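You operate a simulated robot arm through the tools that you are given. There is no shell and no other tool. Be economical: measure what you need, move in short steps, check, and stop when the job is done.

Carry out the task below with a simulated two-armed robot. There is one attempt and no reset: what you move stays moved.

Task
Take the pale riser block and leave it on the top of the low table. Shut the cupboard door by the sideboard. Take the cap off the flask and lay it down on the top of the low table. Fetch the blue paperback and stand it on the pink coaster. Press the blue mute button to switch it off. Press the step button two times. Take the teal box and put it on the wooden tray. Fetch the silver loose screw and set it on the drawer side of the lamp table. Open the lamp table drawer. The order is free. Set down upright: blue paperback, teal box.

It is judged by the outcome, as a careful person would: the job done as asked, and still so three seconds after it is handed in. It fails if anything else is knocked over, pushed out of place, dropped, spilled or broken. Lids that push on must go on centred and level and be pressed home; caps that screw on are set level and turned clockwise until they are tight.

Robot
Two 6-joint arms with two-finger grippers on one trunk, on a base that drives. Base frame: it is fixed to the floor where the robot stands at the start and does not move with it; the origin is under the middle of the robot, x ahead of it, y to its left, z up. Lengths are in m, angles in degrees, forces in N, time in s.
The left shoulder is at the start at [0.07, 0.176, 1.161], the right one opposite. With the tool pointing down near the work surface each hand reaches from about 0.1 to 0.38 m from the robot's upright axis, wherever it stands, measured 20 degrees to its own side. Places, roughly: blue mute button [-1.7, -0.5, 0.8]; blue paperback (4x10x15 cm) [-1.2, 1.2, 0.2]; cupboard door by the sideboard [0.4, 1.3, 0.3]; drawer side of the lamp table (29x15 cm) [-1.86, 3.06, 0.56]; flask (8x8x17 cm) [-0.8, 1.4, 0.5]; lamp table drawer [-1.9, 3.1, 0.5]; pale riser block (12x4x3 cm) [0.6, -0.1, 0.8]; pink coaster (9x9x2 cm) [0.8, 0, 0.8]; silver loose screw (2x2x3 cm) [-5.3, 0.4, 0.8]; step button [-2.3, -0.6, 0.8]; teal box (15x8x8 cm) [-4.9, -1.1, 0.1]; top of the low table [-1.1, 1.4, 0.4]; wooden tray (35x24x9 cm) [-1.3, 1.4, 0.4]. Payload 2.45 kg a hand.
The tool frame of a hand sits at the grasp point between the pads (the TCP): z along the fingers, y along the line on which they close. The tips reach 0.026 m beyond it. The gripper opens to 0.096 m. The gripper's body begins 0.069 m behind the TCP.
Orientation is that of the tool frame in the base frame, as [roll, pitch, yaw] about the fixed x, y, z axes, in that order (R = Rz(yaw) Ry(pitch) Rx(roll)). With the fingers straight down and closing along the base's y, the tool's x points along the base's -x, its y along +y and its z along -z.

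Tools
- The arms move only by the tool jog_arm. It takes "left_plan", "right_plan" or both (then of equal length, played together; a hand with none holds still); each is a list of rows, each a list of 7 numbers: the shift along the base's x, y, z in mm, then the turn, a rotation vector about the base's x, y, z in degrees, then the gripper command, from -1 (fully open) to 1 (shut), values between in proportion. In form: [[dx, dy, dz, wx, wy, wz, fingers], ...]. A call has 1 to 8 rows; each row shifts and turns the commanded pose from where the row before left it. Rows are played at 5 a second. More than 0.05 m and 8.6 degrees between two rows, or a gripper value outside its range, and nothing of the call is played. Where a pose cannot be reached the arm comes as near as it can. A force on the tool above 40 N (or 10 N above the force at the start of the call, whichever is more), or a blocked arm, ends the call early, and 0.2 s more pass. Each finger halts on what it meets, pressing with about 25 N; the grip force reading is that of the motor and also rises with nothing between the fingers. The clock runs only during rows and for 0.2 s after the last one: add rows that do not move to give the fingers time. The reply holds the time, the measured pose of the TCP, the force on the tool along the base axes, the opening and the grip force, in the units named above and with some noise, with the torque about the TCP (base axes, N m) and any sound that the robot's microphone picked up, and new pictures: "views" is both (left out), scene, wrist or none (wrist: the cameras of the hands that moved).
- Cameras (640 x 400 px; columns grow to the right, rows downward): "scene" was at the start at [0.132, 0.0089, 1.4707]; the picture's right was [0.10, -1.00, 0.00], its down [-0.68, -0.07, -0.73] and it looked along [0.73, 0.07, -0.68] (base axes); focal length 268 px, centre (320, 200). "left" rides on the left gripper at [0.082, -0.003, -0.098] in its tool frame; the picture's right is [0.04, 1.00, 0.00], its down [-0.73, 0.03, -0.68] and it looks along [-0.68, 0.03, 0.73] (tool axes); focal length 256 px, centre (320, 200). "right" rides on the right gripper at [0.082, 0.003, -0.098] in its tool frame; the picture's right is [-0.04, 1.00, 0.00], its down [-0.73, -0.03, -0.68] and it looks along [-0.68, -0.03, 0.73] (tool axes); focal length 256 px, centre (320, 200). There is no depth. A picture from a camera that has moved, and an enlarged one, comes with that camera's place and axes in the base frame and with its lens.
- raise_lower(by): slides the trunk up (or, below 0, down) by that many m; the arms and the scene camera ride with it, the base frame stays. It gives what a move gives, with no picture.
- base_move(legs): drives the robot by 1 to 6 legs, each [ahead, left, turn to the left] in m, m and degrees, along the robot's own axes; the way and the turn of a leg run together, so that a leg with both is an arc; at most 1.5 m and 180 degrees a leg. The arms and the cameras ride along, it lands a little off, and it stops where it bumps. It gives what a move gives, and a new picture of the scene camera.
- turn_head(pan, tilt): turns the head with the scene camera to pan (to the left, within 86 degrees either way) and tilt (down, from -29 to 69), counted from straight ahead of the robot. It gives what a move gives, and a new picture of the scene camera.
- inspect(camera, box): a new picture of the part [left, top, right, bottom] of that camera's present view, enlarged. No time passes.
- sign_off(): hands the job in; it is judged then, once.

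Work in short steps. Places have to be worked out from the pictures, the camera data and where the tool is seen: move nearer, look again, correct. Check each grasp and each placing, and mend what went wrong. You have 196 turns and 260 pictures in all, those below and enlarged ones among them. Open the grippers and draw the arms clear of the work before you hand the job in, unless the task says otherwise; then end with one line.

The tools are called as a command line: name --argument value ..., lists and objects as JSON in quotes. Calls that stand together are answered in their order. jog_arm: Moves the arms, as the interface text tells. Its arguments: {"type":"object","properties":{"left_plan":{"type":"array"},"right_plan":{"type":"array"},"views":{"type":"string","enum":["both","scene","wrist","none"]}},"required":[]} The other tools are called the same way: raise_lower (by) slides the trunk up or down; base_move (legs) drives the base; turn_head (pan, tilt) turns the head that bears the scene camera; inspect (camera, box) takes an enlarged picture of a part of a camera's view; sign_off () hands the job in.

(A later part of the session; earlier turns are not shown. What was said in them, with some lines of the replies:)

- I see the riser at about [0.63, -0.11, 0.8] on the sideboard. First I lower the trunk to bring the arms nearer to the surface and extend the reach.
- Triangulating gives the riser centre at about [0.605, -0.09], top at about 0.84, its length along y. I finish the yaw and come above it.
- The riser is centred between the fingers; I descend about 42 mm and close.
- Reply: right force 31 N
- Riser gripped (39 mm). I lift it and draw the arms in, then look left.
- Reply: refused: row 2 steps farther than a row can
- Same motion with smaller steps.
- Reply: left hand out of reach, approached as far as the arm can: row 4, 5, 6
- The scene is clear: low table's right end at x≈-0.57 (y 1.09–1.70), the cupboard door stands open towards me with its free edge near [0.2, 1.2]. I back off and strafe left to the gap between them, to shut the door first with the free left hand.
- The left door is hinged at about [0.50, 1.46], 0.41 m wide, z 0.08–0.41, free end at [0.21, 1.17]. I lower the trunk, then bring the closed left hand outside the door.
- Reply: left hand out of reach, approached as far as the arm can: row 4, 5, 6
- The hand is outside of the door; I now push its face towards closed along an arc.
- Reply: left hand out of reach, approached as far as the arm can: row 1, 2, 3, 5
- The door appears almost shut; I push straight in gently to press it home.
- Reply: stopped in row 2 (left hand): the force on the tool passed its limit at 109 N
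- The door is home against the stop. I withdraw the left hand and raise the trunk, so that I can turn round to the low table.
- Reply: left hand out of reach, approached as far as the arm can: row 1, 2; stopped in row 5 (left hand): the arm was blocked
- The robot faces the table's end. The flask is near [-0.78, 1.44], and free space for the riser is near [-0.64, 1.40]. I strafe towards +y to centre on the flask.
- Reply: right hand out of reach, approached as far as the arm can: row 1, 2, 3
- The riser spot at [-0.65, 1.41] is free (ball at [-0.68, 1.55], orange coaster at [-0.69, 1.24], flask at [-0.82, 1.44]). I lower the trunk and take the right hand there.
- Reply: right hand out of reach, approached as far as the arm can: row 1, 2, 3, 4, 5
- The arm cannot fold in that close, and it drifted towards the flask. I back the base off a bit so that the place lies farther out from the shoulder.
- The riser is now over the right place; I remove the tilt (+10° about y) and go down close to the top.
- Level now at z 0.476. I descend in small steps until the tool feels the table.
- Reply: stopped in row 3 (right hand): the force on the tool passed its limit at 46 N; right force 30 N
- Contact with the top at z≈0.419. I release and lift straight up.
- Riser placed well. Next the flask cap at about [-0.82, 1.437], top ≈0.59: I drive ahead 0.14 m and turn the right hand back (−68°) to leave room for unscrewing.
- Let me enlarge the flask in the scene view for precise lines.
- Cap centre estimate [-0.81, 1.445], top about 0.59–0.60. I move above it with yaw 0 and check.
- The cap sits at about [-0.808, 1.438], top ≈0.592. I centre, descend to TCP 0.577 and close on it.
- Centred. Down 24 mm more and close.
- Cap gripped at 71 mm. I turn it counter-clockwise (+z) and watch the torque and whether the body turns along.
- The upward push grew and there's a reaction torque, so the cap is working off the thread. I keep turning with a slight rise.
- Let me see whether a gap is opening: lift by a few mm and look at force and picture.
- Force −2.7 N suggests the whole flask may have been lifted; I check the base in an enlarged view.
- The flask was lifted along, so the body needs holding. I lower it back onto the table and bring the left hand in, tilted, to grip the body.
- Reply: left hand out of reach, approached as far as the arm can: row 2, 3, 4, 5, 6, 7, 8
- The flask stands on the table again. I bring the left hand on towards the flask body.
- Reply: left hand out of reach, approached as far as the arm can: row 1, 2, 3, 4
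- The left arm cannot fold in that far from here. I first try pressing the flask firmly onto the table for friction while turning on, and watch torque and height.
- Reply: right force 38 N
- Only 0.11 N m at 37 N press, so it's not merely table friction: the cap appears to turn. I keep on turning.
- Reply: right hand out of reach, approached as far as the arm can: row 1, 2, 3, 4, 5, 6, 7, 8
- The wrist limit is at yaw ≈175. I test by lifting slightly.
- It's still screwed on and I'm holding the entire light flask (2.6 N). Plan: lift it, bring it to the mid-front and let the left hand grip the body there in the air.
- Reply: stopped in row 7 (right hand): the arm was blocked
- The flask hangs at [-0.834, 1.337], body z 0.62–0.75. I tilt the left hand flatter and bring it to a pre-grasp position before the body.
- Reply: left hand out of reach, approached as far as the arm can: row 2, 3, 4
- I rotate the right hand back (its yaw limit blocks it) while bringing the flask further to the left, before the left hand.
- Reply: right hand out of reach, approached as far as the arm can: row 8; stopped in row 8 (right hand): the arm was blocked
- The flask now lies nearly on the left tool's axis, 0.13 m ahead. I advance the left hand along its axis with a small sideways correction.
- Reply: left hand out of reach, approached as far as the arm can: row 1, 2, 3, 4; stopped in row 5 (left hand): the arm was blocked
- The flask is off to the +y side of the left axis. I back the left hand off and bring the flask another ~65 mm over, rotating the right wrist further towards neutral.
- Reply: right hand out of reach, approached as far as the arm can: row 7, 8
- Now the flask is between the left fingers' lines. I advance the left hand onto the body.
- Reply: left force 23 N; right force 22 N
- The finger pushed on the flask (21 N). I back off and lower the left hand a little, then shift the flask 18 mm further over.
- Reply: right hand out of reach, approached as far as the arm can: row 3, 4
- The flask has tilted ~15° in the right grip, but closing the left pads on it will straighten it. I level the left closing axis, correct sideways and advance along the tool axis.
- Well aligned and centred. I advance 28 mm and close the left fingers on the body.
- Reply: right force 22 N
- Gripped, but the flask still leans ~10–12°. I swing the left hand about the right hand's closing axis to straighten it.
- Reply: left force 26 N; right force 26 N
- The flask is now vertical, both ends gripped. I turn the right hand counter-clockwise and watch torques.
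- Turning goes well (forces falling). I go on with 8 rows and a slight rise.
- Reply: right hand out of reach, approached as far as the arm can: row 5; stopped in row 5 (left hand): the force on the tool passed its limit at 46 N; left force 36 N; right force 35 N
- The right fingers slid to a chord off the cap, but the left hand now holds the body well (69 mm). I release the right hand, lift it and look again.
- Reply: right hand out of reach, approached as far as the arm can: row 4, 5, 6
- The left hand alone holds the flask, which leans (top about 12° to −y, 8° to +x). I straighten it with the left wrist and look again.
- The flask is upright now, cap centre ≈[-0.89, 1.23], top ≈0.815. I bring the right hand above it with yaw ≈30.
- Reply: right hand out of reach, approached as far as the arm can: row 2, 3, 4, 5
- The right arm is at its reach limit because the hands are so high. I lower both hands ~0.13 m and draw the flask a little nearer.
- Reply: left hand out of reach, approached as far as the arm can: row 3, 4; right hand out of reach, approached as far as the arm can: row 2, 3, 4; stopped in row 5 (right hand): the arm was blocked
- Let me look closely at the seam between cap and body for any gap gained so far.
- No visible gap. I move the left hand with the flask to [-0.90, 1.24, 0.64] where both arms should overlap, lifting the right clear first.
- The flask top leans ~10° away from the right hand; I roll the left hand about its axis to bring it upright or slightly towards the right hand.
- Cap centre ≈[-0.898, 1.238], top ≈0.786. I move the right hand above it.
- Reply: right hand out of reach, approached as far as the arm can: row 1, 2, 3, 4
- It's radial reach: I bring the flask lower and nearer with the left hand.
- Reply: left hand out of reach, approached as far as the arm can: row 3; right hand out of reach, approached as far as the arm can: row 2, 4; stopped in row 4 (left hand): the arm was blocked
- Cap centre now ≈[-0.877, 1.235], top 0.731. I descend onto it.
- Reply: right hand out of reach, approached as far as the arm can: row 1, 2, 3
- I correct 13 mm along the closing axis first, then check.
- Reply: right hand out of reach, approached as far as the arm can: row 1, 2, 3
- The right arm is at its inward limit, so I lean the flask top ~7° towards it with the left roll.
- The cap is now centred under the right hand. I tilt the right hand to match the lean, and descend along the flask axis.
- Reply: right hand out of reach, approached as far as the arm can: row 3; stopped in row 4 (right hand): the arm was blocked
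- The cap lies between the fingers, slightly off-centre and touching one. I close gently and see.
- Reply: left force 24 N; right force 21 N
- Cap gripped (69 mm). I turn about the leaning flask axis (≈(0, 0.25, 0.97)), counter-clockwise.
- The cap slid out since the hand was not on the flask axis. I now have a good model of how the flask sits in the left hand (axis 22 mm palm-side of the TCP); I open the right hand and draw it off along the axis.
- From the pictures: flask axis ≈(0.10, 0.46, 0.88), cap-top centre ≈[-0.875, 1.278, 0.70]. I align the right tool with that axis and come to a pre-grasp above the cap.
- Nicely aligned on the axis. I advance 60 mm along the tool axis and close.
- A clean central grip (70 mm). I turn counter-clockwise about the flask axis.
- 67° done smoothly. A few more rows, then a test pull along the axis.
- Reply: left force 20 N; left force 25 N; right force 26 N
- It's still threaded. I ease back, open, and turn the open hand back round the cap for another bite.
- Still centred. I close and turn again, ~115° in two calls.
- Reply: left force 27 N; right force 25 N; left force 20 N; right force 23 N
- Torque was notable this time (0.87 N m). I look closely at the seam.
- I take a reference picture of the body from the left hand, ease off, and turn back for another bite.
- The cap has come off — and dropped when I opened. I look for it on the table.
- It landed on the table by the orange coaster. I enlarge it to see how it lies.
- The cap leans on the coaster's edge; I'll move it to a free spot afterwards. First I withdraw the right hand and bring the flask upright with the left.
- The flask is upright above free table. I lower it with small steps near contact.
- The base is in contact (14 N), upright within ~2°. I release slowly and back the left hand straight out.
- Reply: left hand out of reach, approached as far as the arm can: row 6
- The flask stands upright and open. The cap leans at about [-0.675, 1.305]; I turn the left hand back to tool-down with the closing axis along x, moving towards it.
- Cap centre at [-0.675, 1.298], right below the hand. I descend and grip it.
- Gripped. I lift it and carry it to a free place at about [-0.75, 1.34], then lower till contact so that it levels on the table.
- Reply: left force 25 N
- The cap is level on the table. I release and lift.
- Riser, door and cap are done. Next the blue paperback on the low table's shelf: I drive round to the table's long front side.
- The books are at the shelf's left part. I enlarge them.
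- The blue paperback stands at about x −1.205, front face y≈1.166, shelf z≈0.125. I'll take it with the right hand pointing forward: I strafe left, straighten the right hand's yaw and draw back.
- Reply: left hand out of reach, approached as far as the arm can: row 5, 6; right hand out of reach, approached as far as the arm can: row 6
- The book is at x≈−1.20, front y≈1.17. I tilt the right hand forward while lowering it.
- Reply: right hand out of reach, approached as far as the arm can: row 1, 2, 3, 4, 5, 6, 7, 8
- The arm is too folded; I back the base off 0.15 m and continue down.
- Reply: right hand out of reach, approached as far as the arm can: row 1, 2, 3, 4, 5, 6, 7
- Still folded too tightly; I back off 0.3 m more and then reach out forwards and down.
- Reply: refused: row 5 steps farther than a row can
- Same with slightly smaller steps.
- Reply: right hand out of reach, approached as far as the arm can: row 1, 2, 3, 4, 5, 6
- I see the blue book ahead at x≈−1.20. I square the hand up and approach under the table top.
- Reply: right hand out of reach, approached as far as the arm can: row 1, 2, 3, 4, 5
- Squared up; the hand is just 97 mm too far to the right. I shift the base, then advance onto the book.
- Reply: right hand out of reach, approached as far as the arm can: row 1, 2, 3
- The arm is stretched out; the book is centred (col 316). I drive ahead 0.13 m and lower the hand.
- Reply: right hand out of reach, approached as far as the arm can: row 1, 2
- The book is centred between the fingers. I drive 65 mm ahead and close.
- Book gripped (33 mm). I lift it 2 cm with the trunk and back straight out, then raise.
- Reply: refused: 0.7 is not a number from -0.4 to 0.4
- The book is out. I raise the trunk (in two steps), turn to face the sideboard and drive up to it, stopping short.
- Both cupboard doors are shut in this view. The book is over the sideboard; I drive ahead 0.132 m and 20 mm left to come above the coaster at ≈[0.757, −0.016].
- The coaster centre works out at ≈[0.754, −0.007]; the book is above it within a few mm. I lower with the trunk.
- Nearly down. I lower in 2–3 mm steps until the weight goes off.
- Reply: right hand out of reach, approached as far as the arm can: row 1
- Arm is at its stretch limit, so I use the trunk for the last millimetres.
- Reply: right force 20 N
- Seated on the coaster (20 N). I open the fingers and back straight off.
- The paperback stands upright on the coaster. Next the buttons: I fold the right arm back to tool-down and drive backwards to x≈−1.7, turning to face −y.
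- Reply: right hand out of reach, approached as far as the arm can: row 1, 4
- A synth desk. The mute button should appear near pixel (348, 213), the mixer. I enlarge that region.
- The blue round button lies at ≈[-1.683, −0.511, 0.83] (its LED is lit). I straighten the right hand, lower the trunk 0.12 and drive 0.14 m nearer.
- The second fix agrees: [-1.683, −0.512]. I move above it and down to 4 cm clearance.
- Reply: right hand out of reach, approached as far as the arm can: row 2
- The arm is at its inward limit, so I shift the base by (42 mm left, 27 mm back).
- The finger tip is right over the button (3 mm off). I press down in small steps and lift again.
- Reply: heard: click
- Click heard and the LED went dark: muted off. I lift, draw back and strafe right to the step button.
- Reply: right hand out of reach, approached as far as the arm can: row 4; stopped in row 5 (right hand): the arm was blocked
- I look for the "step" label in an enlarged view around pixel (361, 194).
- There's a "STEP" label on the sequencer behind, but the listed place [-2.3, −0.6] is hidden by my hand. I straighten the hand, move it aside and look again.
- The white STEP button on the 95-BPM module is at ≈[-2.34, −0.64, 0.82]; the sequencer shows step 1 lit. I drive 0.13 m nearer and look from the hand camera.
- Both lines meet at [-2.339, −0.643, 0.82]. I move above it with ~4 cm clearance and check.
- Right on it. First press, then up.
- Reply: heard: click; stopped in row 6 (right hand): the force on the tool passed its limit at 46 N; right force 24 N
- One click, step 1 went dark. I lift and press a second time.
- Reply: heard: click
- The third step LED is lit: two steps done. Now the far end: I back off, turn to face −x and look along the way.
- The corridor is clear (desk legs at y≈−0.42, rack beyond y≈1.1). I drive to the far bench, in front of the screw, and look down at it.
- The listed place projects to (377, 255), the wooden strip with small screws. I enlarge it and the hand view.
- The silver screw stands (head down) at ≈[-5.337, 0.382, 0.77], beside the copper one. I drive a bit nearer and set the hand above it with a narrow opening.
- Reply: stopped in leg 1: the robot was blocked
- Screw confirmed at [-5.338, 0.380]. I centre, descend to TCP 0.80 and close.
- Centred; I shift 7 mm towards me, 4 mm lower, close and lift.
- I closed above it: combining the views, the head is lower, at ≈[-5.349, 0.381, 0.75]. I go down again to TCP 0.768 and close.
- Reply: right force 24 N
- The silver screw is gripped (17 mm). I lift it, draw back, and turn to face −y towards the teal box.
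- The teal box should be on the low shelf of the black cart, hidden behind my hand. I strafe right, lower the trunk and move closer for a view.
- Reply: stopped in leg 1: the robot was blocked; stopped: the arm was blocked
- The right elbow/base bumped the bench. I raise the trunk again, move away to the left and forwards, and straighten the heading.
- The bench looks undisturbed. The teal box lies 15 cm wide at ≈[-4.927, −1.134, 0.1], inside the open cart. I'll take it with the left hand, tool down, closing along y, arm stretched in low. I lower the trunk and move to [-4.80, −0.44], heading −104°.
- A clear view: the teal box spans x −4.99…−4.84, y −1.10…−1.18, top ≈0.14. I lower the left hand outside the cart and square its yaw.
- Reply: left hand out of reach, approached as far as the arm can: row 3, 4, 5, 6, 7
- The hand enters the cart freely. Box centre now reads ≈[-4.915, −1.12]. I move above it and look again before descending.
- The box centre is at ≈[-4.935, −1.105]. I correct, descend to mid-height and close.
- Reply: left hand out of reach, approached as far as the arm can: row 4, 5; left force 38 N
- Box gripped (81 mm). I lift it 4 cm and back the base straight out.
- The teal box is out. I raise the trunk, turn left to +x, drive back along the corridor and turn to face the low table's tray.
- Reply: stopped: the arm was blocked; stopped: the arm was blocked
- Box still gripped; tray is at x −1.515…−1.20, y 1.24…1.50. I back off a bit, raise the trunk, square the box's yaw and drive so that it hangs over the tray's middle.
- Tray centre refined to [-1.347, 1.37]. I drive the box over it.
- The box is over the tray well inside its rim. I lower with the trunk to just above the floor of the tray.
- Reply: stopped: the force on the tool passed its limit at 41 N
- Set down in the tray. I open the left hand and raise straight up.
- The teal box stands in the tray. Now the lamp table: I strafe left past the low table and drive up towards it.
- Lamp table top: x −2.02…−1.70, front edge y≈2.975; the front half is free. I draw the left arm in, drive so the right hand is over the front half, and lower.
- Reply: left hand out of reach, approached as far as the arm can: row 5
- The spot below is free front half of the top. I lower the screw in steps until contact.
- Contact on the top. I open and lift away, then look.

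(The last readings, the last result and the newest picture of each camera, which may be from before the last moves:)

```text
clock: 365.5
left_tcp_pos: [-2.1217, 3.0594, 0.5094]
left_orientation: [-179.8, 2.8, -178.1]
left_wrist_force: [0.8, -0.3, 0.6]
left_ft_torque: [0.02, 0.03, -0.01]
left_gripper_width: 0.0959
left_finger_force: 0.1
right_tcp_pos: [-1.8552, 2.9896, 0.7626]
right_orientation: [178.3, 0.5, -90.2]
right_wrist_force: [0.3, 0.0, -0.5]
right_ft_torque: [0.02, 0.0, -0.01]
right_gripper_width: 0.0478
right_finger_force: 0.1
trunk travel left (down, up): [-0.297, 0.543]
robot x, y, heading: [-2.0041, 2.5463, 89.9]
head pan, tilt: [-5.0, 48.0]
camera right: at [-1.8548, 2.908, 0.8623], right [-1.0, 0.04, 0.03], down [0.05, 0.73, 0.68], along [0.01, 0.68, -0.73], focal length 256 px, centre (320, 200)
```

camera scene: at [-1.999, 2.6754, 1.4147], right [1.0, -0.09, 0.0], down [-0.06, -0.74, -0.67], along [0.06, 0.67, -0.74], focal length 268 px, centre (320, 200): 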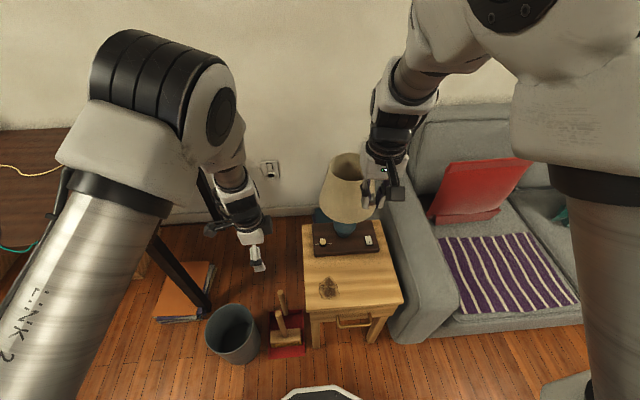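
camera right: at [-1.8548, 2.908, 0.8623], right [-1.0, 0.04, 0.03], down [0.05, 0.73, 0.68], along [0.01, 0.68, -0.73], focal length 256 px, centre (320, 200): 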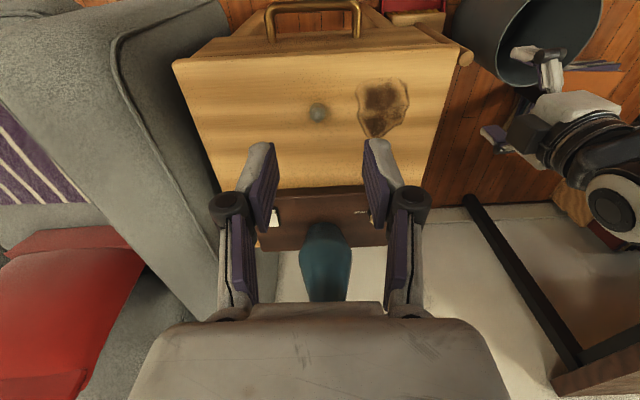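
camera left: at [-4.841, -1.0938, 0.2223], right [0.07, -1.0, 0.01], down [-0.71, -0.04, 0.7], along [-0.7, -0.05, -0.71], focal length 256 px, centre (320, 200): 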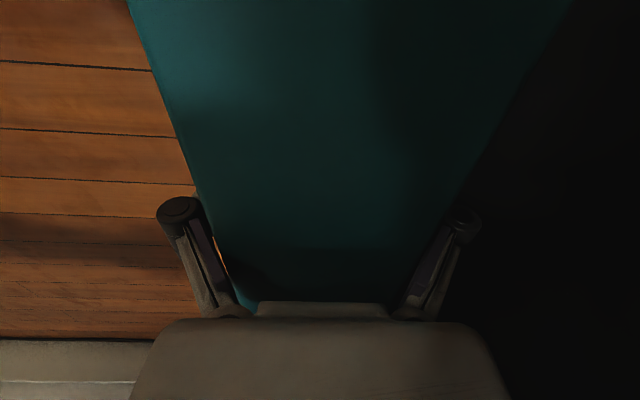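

The screw stands on the front half of the top. Now the drawer: I look closely at the handle with the head camera.

turn_head --pan -15 --tilt 55

inspect --camera "right" --box '[200, 0, 440, 150]'

```text
clock: 366.3
left_tcp_pos: [-2.1227, 3.0595, 0.5096]
left_orientation: [-179.7, 2.8, -178.2]
left_wrist_force: [0.8, 0.7, 0.2]
left_ft_torque: [-0.02, 0.03, 0.01]
left_gripper_width: 0.0959
left_finger_force: 0.0
right_tcp_pos: [-1.8552, 2.9912, 0.7659]
right_orientation: [178.5, 1.1, -90.1]
right_wrist_force: [-0.1, 0.2, 0.2]
right_ft_torque: [0.0, 0.0, 0.02]
right_gripper_width: 0.0481
right_finger_force: 0.0
trunk travel left (down, up): [-0.297, 0.543]
robot x, y, heading: [-2.0052, 2.5481, 90.4]
head pan, tilt: [-15.0, 55.0]
camera scene: at [-1.9874, 2.6661, 1.1056], right [0.97, -0.26, 0.0], down [-0.21, -0.79, -0.57], along [0.15, 0.55, -0.82], focal length 268 px, centre (320, 200)
```

scene: 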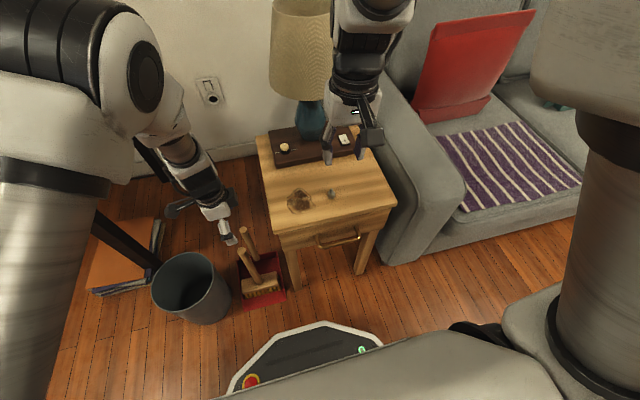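

```text
2.67 times, centred on (320, 75) of right
camera zoom: at [-1.855, 2.9081, 0.8643], right [-1.0, 0.04, 0.03], down [0.05, 0.72, 0.69], along [0.01, 0.69, -0.72], focal length 683 px, centre (320, 533)
```

zoom: 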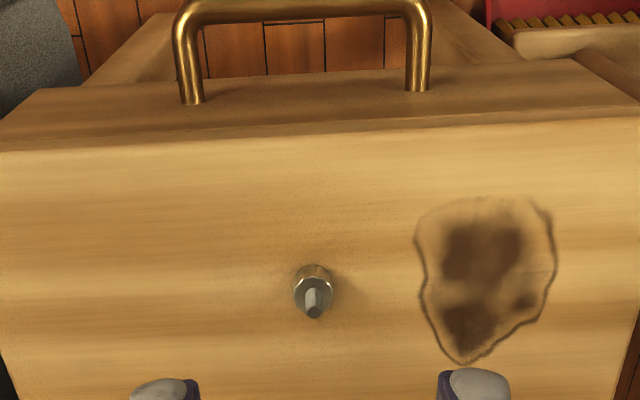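

Handle bar: y≈2.952, z≈0.475, x −1.91…−1.79; drawer face y≈2.988. I turn the right hand 90° so that it closes along y, with a slight backwards lean.

jog_arm --right_plan '[[0, -8, 0, 0, 0, 8.5, 0.2], [0, -8, 0, 0, 0, 8.5, 0.2], [0, -8, 0, 0, 0, 8.5, 0.2], [0, -8, 0, 0, 0, 8.5, 0.2], [0, -8, 0, 0, 0, 8.5, 0.2], [0, -5, 0, 0, 0, 8.5, 0.2], [0, -5, 0, 0, 0, 8.5, 0.2], [0, 0, 0, 0, 0, 8.5, 0.2]]' --views "none"

jog_arm --right_plan '[[0, 0, -20, 0, 0, 7.3, 0.2], [0, 0, -30, 0, 0, 7.3, 0.2], [0, 0, -35, 0, 0, 7.3, 0.2], [0, 0, -35, 7.5, 0, 0, 0.2], [0, 0, -20, 7.5, 0, 0, 0.2], [0, 0, 0, 0, 0, 0, 0.2]]' --views "both"

```text
clock: 368.1
left_tcp_pos: [-2.123, 3.0592, 0.5076]
left_orientation: [-179.8, 2.7, -178.0]
left_wrist_force: [-0.6, 0.0, -0.5]
left_ft_torque: [0.03, 0.01, 0.01]
left_gripper_width: 0.0958
left_finger_force: 0.0
right_tcp_pos: [-1.8533, 2.9533, 0.7591]
right_orientation: [178.0, 3.1, -22.4]
right_wrist_force: [0.1, 0.2, -0.4]
right_ft_torque: [0.01, -0.02, -0.04]
right_gripper_width: 0.0385
right_finger_force: 0.1
right hand out of reach, approached as far as the arm can: row 4, 5, 6, 7
trunk travel left (down, up): [-0.297, 0.543]
robot x, y, heading: [-2.0039, 2.5466, 90.2]
head pan, tilt: [-15.0, 55.0]
```

```text
clock: 369.5
left_tcp_pos: [-2.1222, 3.0594, 0.5081]
left_orientation: [-179.7, 2.7, -178.1]
left_wrist_force: [-0.4, -0.5, 0.4]
left_ft_torque: [0.02, -0.02, -0.01]
left_gripper_width: 0.0962
left_finger_force: 0.0
right_tcp_pos: [-1.8286, 2.9703, 0.6333]
right_orientation: [-166.9, 4.9, -1.7]
right_wrist_force: [-0.7, 0.7, 0.3]
right_ft_torque: [0.0, 0.03, -0.02]
right_gripper_width: 0.0384
right_finger_force: 0.2
right hand out of reach, approached as far as the arm can: row 2, 3, 4, 5
trunk travel left (down, up): [-0.297, 0.543]
robot x, y, heading: [-2.0035, 2.5464, 90.0]
head pan, tilt: [-15.0, 55.0]
camera scene: at [-1.9874, 2.6662, 1.1055], right [0.97, -0.26, 0.0], down [-0.21, -0.79, -0.57], along [0.15, 0.55, -0.82], focal length 268 px, centre (320, 200)
camera right: at [-1.7391, 2.9426, 0.7225], right [-0.09, -0.97, -0.22], down [-0.68, -0.11, 0.73], along [-0.73, 0.22, -0.65], focal length 256 px, centre (320, 200)
```

scene: 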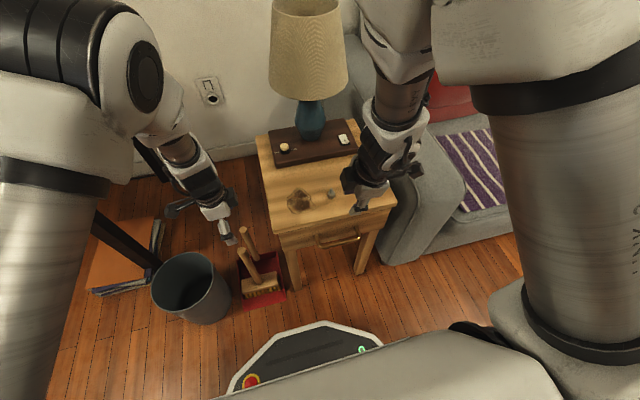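
right: 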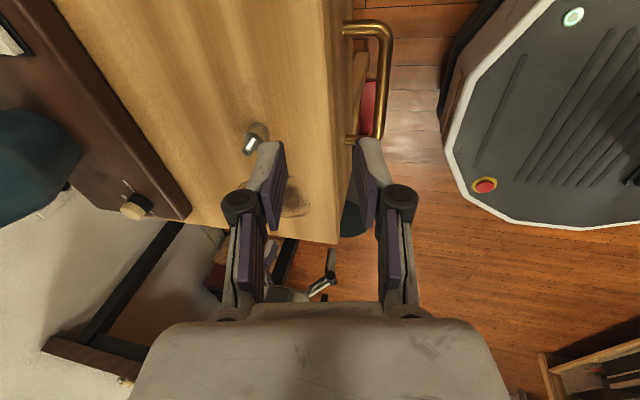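

Handle bar re-measured at y≈2.950. I back the base 9 cm for arm room, then place the open fingers over the bar and lower.

base_move --legs '[[-0.09, 0, 0]]'

jog_arm --right_plan '[[-8, 25, -10, 0, 0, 0, 0.15], [-8, 22, -10, 0, 0, 0, 0.15], [0, 10, -10, 0, 0, 0, 0.15], [0, 0, -15, 0, 0, 0, 0.15], [0, 0, 0, 0, 0, 0, 0.15]]' --views "wrist"

```text
clock: 370.6
left_tcp_pos: [-2.1232, 2.9681, 0.509]
left_orientation: [-179.8, 2.7, -178.0]
left_wrist_force: [0.4, -0.1, -0.6]
left_ft_torque: [0.03, -0.01, 0.0]
left_gripper_width: 0.096
left_finger_force: 0.2
right_tcp_pos: [-1.829, 2.8784, 0.6303]
right_orientation: [-167.3, 5.1, -1.7]
right_wrist_force: [0.1, -0.3, 0.3]
right_ft_torque: [0.02, 0.02, 0.05]
right_gripper_width: 0.0385
right_finger_force: 0.0
trunk travel left (down, up): [-0.297, 0.543]
robot x, y, heading: [-2.0049, 2.4524, 90.1]
head pan, tilt: [-15.0, 55.0]
camera scene: at [-1.9873, 2.5745, 1.1057], right [0.97, -0.26, 0.0], down [-0.21, -0.79, -0.57], along [0.15, 0.56, -0.82], focal length 268 px, centre (320, 200)
```

scene: 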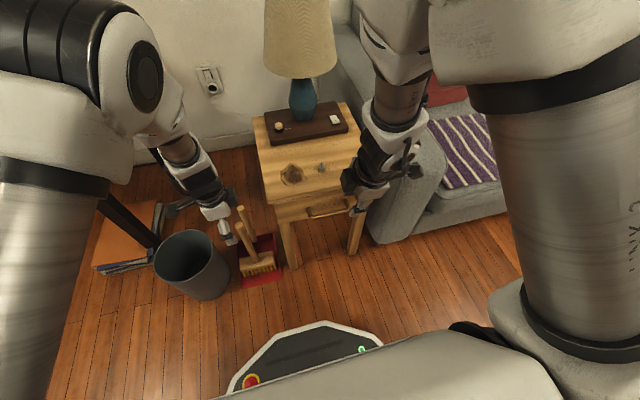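

```text
clock: 371.8
left_tcp_pos: [-2.122, 2.9694, 0.5084]
left_orientation: [-179.7, 2.8, -178.1]
left_wrist_force: [0.5, 0.3, 0.1]
left_ft_torque: [-0.03, 0.02, -0.03]
left_gripper_width: 0.0963
left_finger_force: 0.0
right_tcp_pos: [-1.8434, 2.9359, 0.5855]
right_orientation: [-167.5, 5.6, -2.1]
right_wrist_force: [1.0, 0.5, -0.3]
right_ft_torque: [0.01, 0.0, 0.02]
right_gripper_width: 0.0407
right_finger_force: 0.2
trunk travel left (down, up): [-0.297, 0.543]
robot x, y, heading: [-2.006, 2.4528, 90.3]
head pan, tilt: [-15.0, 55.0]
camera right: at [-1.7531, 2.9089, 0.6729], right [-0.1, -0.97, -0.21], down [-0.67, -0.09, 0.74], along [-0.74, 0.21, -0.64], focal length 256 px, centre (320, 200)
```

right: 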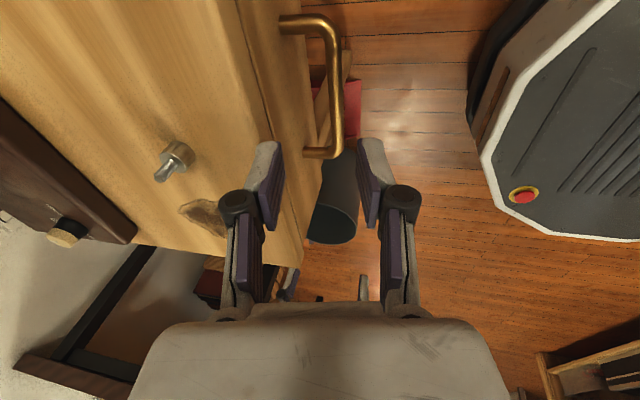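

The bar is between the fingers. I descend over it with a small forward correction and close.

jog_arm --right_plan '[[0, 6, -20, 0, 0, 0, 0.15], [0, 5, -25, 0, 0, 0, 0.15], [0, 0, -25, 0, 0, 0, 0.15], [0, 0, -23, 0, 0, 0, 0.15], [0, 0, 0, 0, 0, 0, 1], [0, 0, 0, 0, 0, 0, 1]]' --views "wrist"

```text
clock: 372.7
left_tcp_pos: [-2.1223, 2.9673, 0.5095]
left_orientation: [-179.9, 2.8, -178.1]
left_wrist_force: [-0.7, 0.2, -0.5]
left_ft_torque: [0.03, 0.0, 0.02]
left_gripper_width: 0.0962
left_finger_force: 0.0
right_tcp_pos: [-1.8552, 2.9568, 0.5192]
right_orientation: [-168.2, 4.8, -1.9]
right_wrist_force: [-1.8, -30.5, 9.9]
right_ft_torque: [0.67, -0.08, 0.01]
right_gripper_width: 0.0228
right_finger_force: 0.1
right hand out of reach, approached as far as the arm can: row 2, 3, 4
trunk travel left (down, up): [-0.297, 0.543]
robot x, y, heading: [-2.0061, 2.4556, 90.2]
head pan, tilt: [-15.0, 55.0]
stopped in row 4 (right hand): the force on the tool passed its limit at 65 N (the readings are from after the stop); the commanded pose is now the measured one
camera right: at [-1.7649, 2.932, 0.6092], right [-0.09, -0.98, -0.2], down [-0.68, -0.09, 0.73], along [-0.73, 0.2, -0.65], focal length 256 px, centre (320, 200)
```

right: 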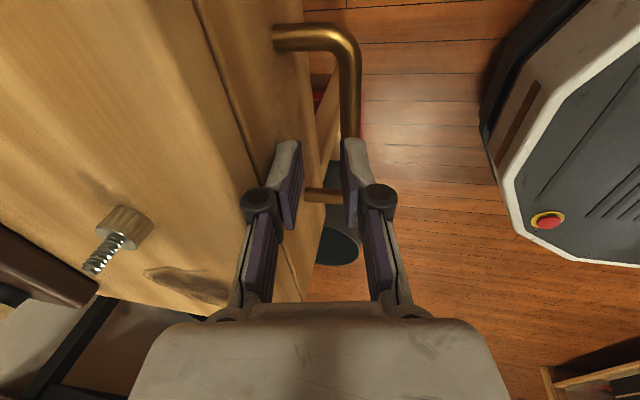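

The inner finger met the drawer face (hand 15 mm too far in). I lift and open, back the base 5 cm, and redo it.

jog_arm --right_plan '[[0, -12, 10, 0, 0, 0, 0.15], [0, -5, 25, 0, 0, 0, 0.15], [0, 0, 15, 0, 0, 0, 0.15]]' --views "none"

base_move --legs '[[-0.06, 0.0, 0]]'

jog_arm --right_plan '[[0, 25, 0, 0, 0, 0, 0.15], [0, 25, 0, 0, 0, 0, 0.15], [0, 0, 0, 0, 0, 0, 0.15]]' --views "wrist"

```text
clock: 373.5
left_tcp_pos: [-2.1221, 2.9674, 0.5082]
left_orientation: [-179.7, 2.7, -178.0]
left_wrist_force: [-0.1, -0.7, 0.0]
left_ft_torque: [0.0, -0.01, -0.01]
left_gripper_width: 0.096
left_finger_force: 0.1
right_tcp_pos: [-1.8526, 2.942, 0.5624]
right_orientation: [-169.3, 5.7, -3.0]
right_wrist_force: [-0.1, -1.2, 0.2]
right_ft_torque: [0.03, -0.01, -0.02]
right_gripper_width: 0.0407
right_finger_force: 0.1
trunk travel left (down, up): [-0.297, 0.543]
robot x, y, heading: [-2.0017, 2.453, 89.8]
head pan, tilt: [-15.0, 55.0]
```

```text
clock: 374.5
left_tcp_pos: [-2.1233, 2.9079, 0.5092]
left_orientation: [-179.8, 2.7, -178.0]
left_wrist_force: [0.0, 0.3, -1.0]
left_ft_torque: [0.0, 0.03, -0.02]
left_gripper_width: 0.096
left_finger_force: 0.0
right_tcp_pos: [-1.8543, 2.8843, 0.5662]
right_orientation: [-168.6, 5.8, -2.8]
right_wrist_force: [-0.6, 0.1, -0.2]
right_ft_torque: [0.04, 0.0, 0.0]
right_gripper_width: 0.0405
right_finger_force: 0.0
trunk travel left (down, up): [-0.297, 0.543]
robot x, y, heading: [-2.0039, 2.3934, 89.9]
head pan, tilt: [-15.0, 55.0]
camera scene: at [-1.9872, 2.5139, 1.1057], right [0.97, -0.26, 0.0], down [-0.21, -0.79, -0.57], along [0.15, 0.56, -0.82], focal length 268 px, centre (320, 200)
```

scene: 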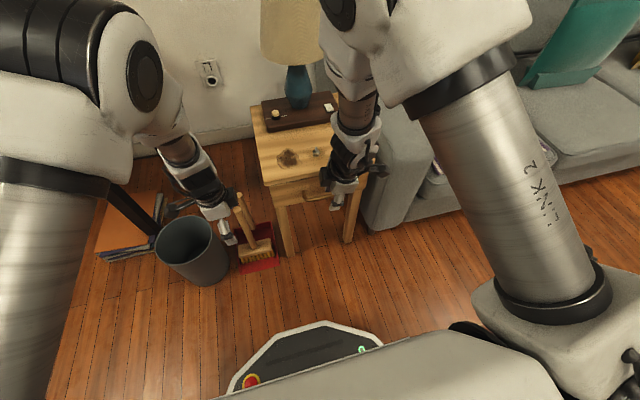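

```text
clock: 375.3
left_tcp_pos: [-2.122, 2.9089, 0.5075]
left_orientation: [-179.7, 2.8, -178.1]
left_wrist_force: [-0.2, -0.5, 0.7]
left_ft_torque: [0.02, -0.03, -0.02]
left_gripper_width: 0.0963
left_finger_force: 0.0
right_tcp_pos: [-1.854, 2.9346, 0.5648]
right_orientation: [-168.7, 5.8, -2.8]
right_wrist_force: [0.1, -0.4, -0.2]
right_ft_torque: [0.02, 0.01, 0.03]
right_gripper_width: 0.0408
right_finger_force: 0.1
trunk travel left (down, up): [-0.297, 0.543]
robot x, y, heading: [-2.0051, 2.3939, 90.2]
head pan, tilt: [-15.0, 55.0]
camera right: at [-1.763, 2.9089, 0.6531], right [-0.11, -0.98, -0.19], down [-0.67, -0.07, 0.74], along [-0.74, 0.21, -0.64], focal length 256 px, centre (320, 200)
```

right: 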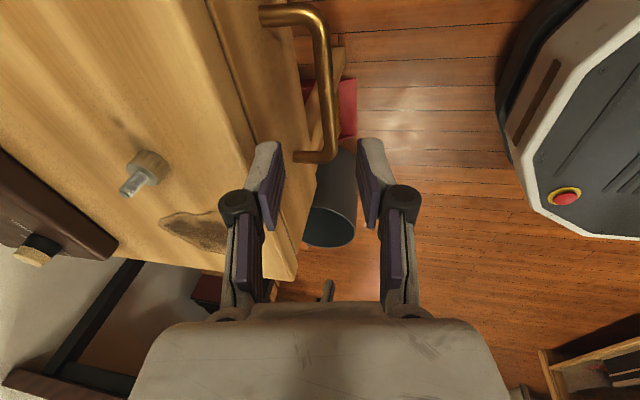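

Now within comfortable reach. I shift 9 mm forward and descend over the bar again, then close.

jog_arm --right_plan '[[0, 9, -10, 0, 0, 0, 0.15], [0, 0, -20, 0, 0, 0, 0.15], [0, 0, -20, 0, 0, 0, 0.15], [0, 0, -22, 0, 0, 0, 0.15], [0, 0, 0, 0, 0, 0, 0.6], [0, 0, 0, 0, 0, 0, 1], [0, 0, 0, 0, 0, 0, 1]]' --views "wrist"

```text
clock: 376.9
left_tcp_pos: [-2.1228, 2.9074, 0.5087]
left_orientation: [-179.7, 2.8, -178.0]
left_wrist_force: [-0.7, -0.7, -0.1]
left_ft_torque: [-0.03, 0.01, -0.02]
left_gripper_width: 0.0958
left_finger_force: 0.0
right_tcp_pos: [-1.854, 2.9441, 0.4931]
right_orientation: [-168.7, 5.8, -2.8]
right_wrist_force: [2.1, -0.2, 0.2]
right_ft_torque: [0.0, -0.34, 0.98]
right_gripper_width: 0.0127
right_finger_force: 39.1
trunk travel left (down, up): [-0.297, 0.543]
robot x, y, heading: [-2.0025, 2.3938, 89.9]
head pan, tilt: [-15.0, 55.0]
camera right: at [-1.7635, 2.9186, 0.5812], right [-0.11, -0.98, -0.19], down [-0.67, -0.07, 0.74], along [-0.74, 0.21, -0.64], focal length 256 px, centre (320, 200)
```

right: 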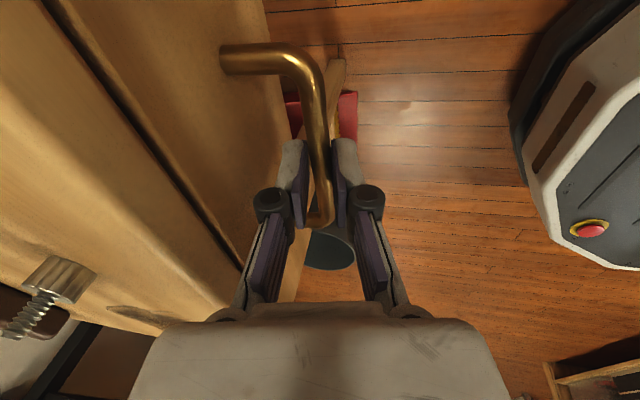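

The bar is gripped (13 mm). I pull the drawer open by driving back 0.16 m.

base_move --legs '[[-0.16, 0, 0]]'

```text
clock: 378.3
left_tcp_pos: [-2.1227, 2.7467, 0.508]
left_orientation: [-179.7, 2.8, -177.9]
left_wrist_force: [0.1, 0.9, 0.0]
left_ft_torque: [-0.01, 0.01, 0.01]
left_gripper_width: 0.0962
left_finger_force: 0.0
right_tcp_pos: [-1.8549, 2.783, 0.4936]
right_orientation: [-168.7, 5.8, -2.6]
right_wrist_force: [13.5, -0.2, 1.3]
right_ft_torque: [0.07, -0.7, 0.85]
right_gripper_width: 0.0128
right_finger_force: 39.0
trunk travel left (down, up): [-0.297, 0.543]
robot x, y, heading: [-2.0066, 2.2329, 90.3]
head pan, tilt: [-15.0, 55.0]
camera scene: at [-1.9861, 2.354, 1.1056], right [0.97, -0.26, 0.0], down [-0.21, -0.79, -0.57], along [0.15, 0.55, -0.82], focal length 268 px, centre (320, 200)
```

scene: 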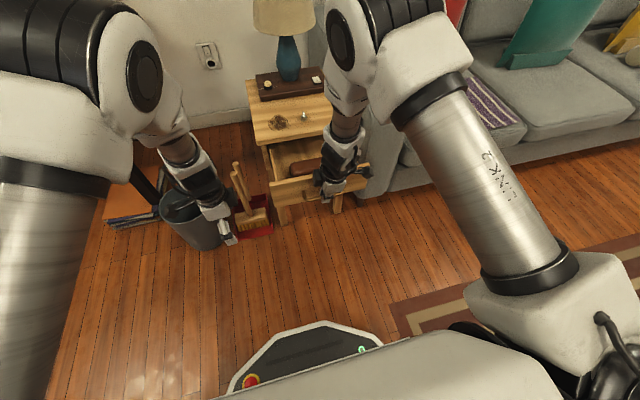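

The drawer is open 16 cm and the screw still stands. I open the fingers slightly, lift off and back away.

jog_arm --right_plan '[[0, 0, 0, 0, 0, 0, 0.5], [0, 0, 0, 0, 0, 0, 0.15], [0, -3, 25, 0, 0, 0, 0.15], [0, -8, 45, 0, 0, 0, 0.15], [0, -8, 45, 0, 0, 0, 0.15], [0, -8, 45, 0, 0, 0, -1]]' --left_plan '[[0, 0, 30, 0, 0, 0, -1], [0, 0, 45, 0, 0, 0, -1], [0, 0, 45, 0, 0, 0, -1], [0, 0, 45, 0, 0, 0, -1], [0, 0, 30, 0, 0, 0, -1], [0, 0, 0, 0, 0, 0, -1]]' --views "none"

base_move --legs '[[-0.3, 0, 0]]'

inspect --camera "scene" --box '[200, 30, 400, 155]'

```text
clock: 379.2
left_tcp_pos: [-2.1268, 2.7058, 0.551]
left_orientation: [-168.4, 4.0, -175.5]
left_wrist_force: [0.0, -0.3, -0.7]
left_ft_torque: [-0.02, 0.0, -0.02]
left_gripper_width: 0.0961
left_finger_force: 0.0
right_tcp_pos: [-1.8544, 2.7799, 0.5186]
right_orientation: [-168.8, 5.8, -2.7]
right_wrist_force: [0.5, 0.5, -0.2]
right_ft_torque: [0.0, 0.0, 0.0]
right_gripper_width: 0.0406
right_finger_force: 0.0
trunk travel left (down, up): [-0.297, 0.543]
robot x, y, heading: [-2.0016, 2.2317, 90.3]
head pan, tilt: [-15.0, 55.0]
stopped in row 4 (left hand): the arm was blocked; the commanded pose is now the measured one
```

```text
clock: 381.2
left_tcp_pos: [-2.1282, 2.4152, 0.5526]
left_orientation: [-168.5, 4.0, -175.4]
left_wrist_force: [-0.6, 0.6, 0.1]
left_ft_torque: [0.04, -0.02, -0.02]
left_gripper_width: 0.0961
left_finger_force: 0.0
right_tcp_pos: [-1.855, 2.4904, 0.5181]
right_orientation: [-168.7, 5.7, -2.5]
right_wrist_force: [-0.7, 0.7, 0.0]
right_ft_torque: [0.04, 0.0, -0.01]
right_gripper_width: 0.0409
right_finger_force: 0.1
trunk travel left (down, up): [-0.297, 0.543]
robot x, y, heading: [-2.0063, 1.9458, 90.4]
head pan, tilt: [-15.0, 55.0]
camera scene: at [-1.986, 2.0634, 1.1056], right [0.97, -0.25, 0.0], down [-0.21, -0.79, -0.57], along [0.15, 0.56, -0.82], focal length 268 px, centre (320, 200)
```

scene: 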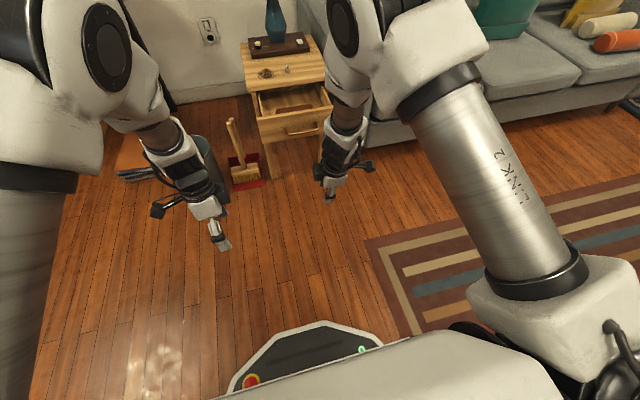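

```text
3.20 times, centred on (300, 92) of scene
camera zoom: at [-1.986, 2.0634, 1.1056], right [0.97, -0.25, 0.0], down [-0.21, -0.79, -0.57], along [0.15, 0.56, -0.82], focal length 856 px, centre (384, 544)
```

zoom: 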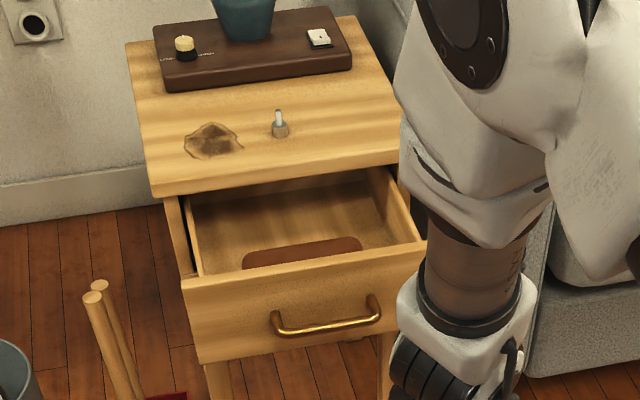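

The drawer stands open, the screw upright on the front half, the hand is free. I open the right gripper fully and finish.

jog_arm --right_plan '[[0, -10, 10, 0, 0, 0, -1], [0, 0, 0, 0, 0, 0, -1]]' --views "none"

sign_off

```text
clock: 381.8
left_tcp_pos: [-2.1276, 2.4171, 0.5523]
left_orientation: [-168.4, 4.1, -175.3]
left_wrist_force: [-0.3, 0.1, 0.2]
left_ft_torque: [0.03, 0.03, -0.02]
left_gripper_width: 0.096
left_finger_force: 0.1
right_tcp_pos: [-1.855, 2.4804, 0.5288]
right_orientation: [-168.7, 5.8, -2.5]
right_wrist_force: [-0.7, 0.0, 0.2]
right_ft_torque: [-0.01, 0.01, 0.03]
right_gripper_width: 0.0959
right_finger_force: 0.0
trunk travel left (down, up): [-0.297, 0.543]
robot x, y, heading: [-2.0032, 1.9416, 90.1]
head pan, tilt: [-15.0, 55.0]
```

```text
The job is handed in.
```

All nine jobs were done and handed in, but the cap fell onto the low table when I unscrewed it (I then set it down level), the flask stands about 6 cm from where it was, and the robot bumped the far bench — I saw nothing moved after the first bumps, but did not recheck after it was blocked there once more.
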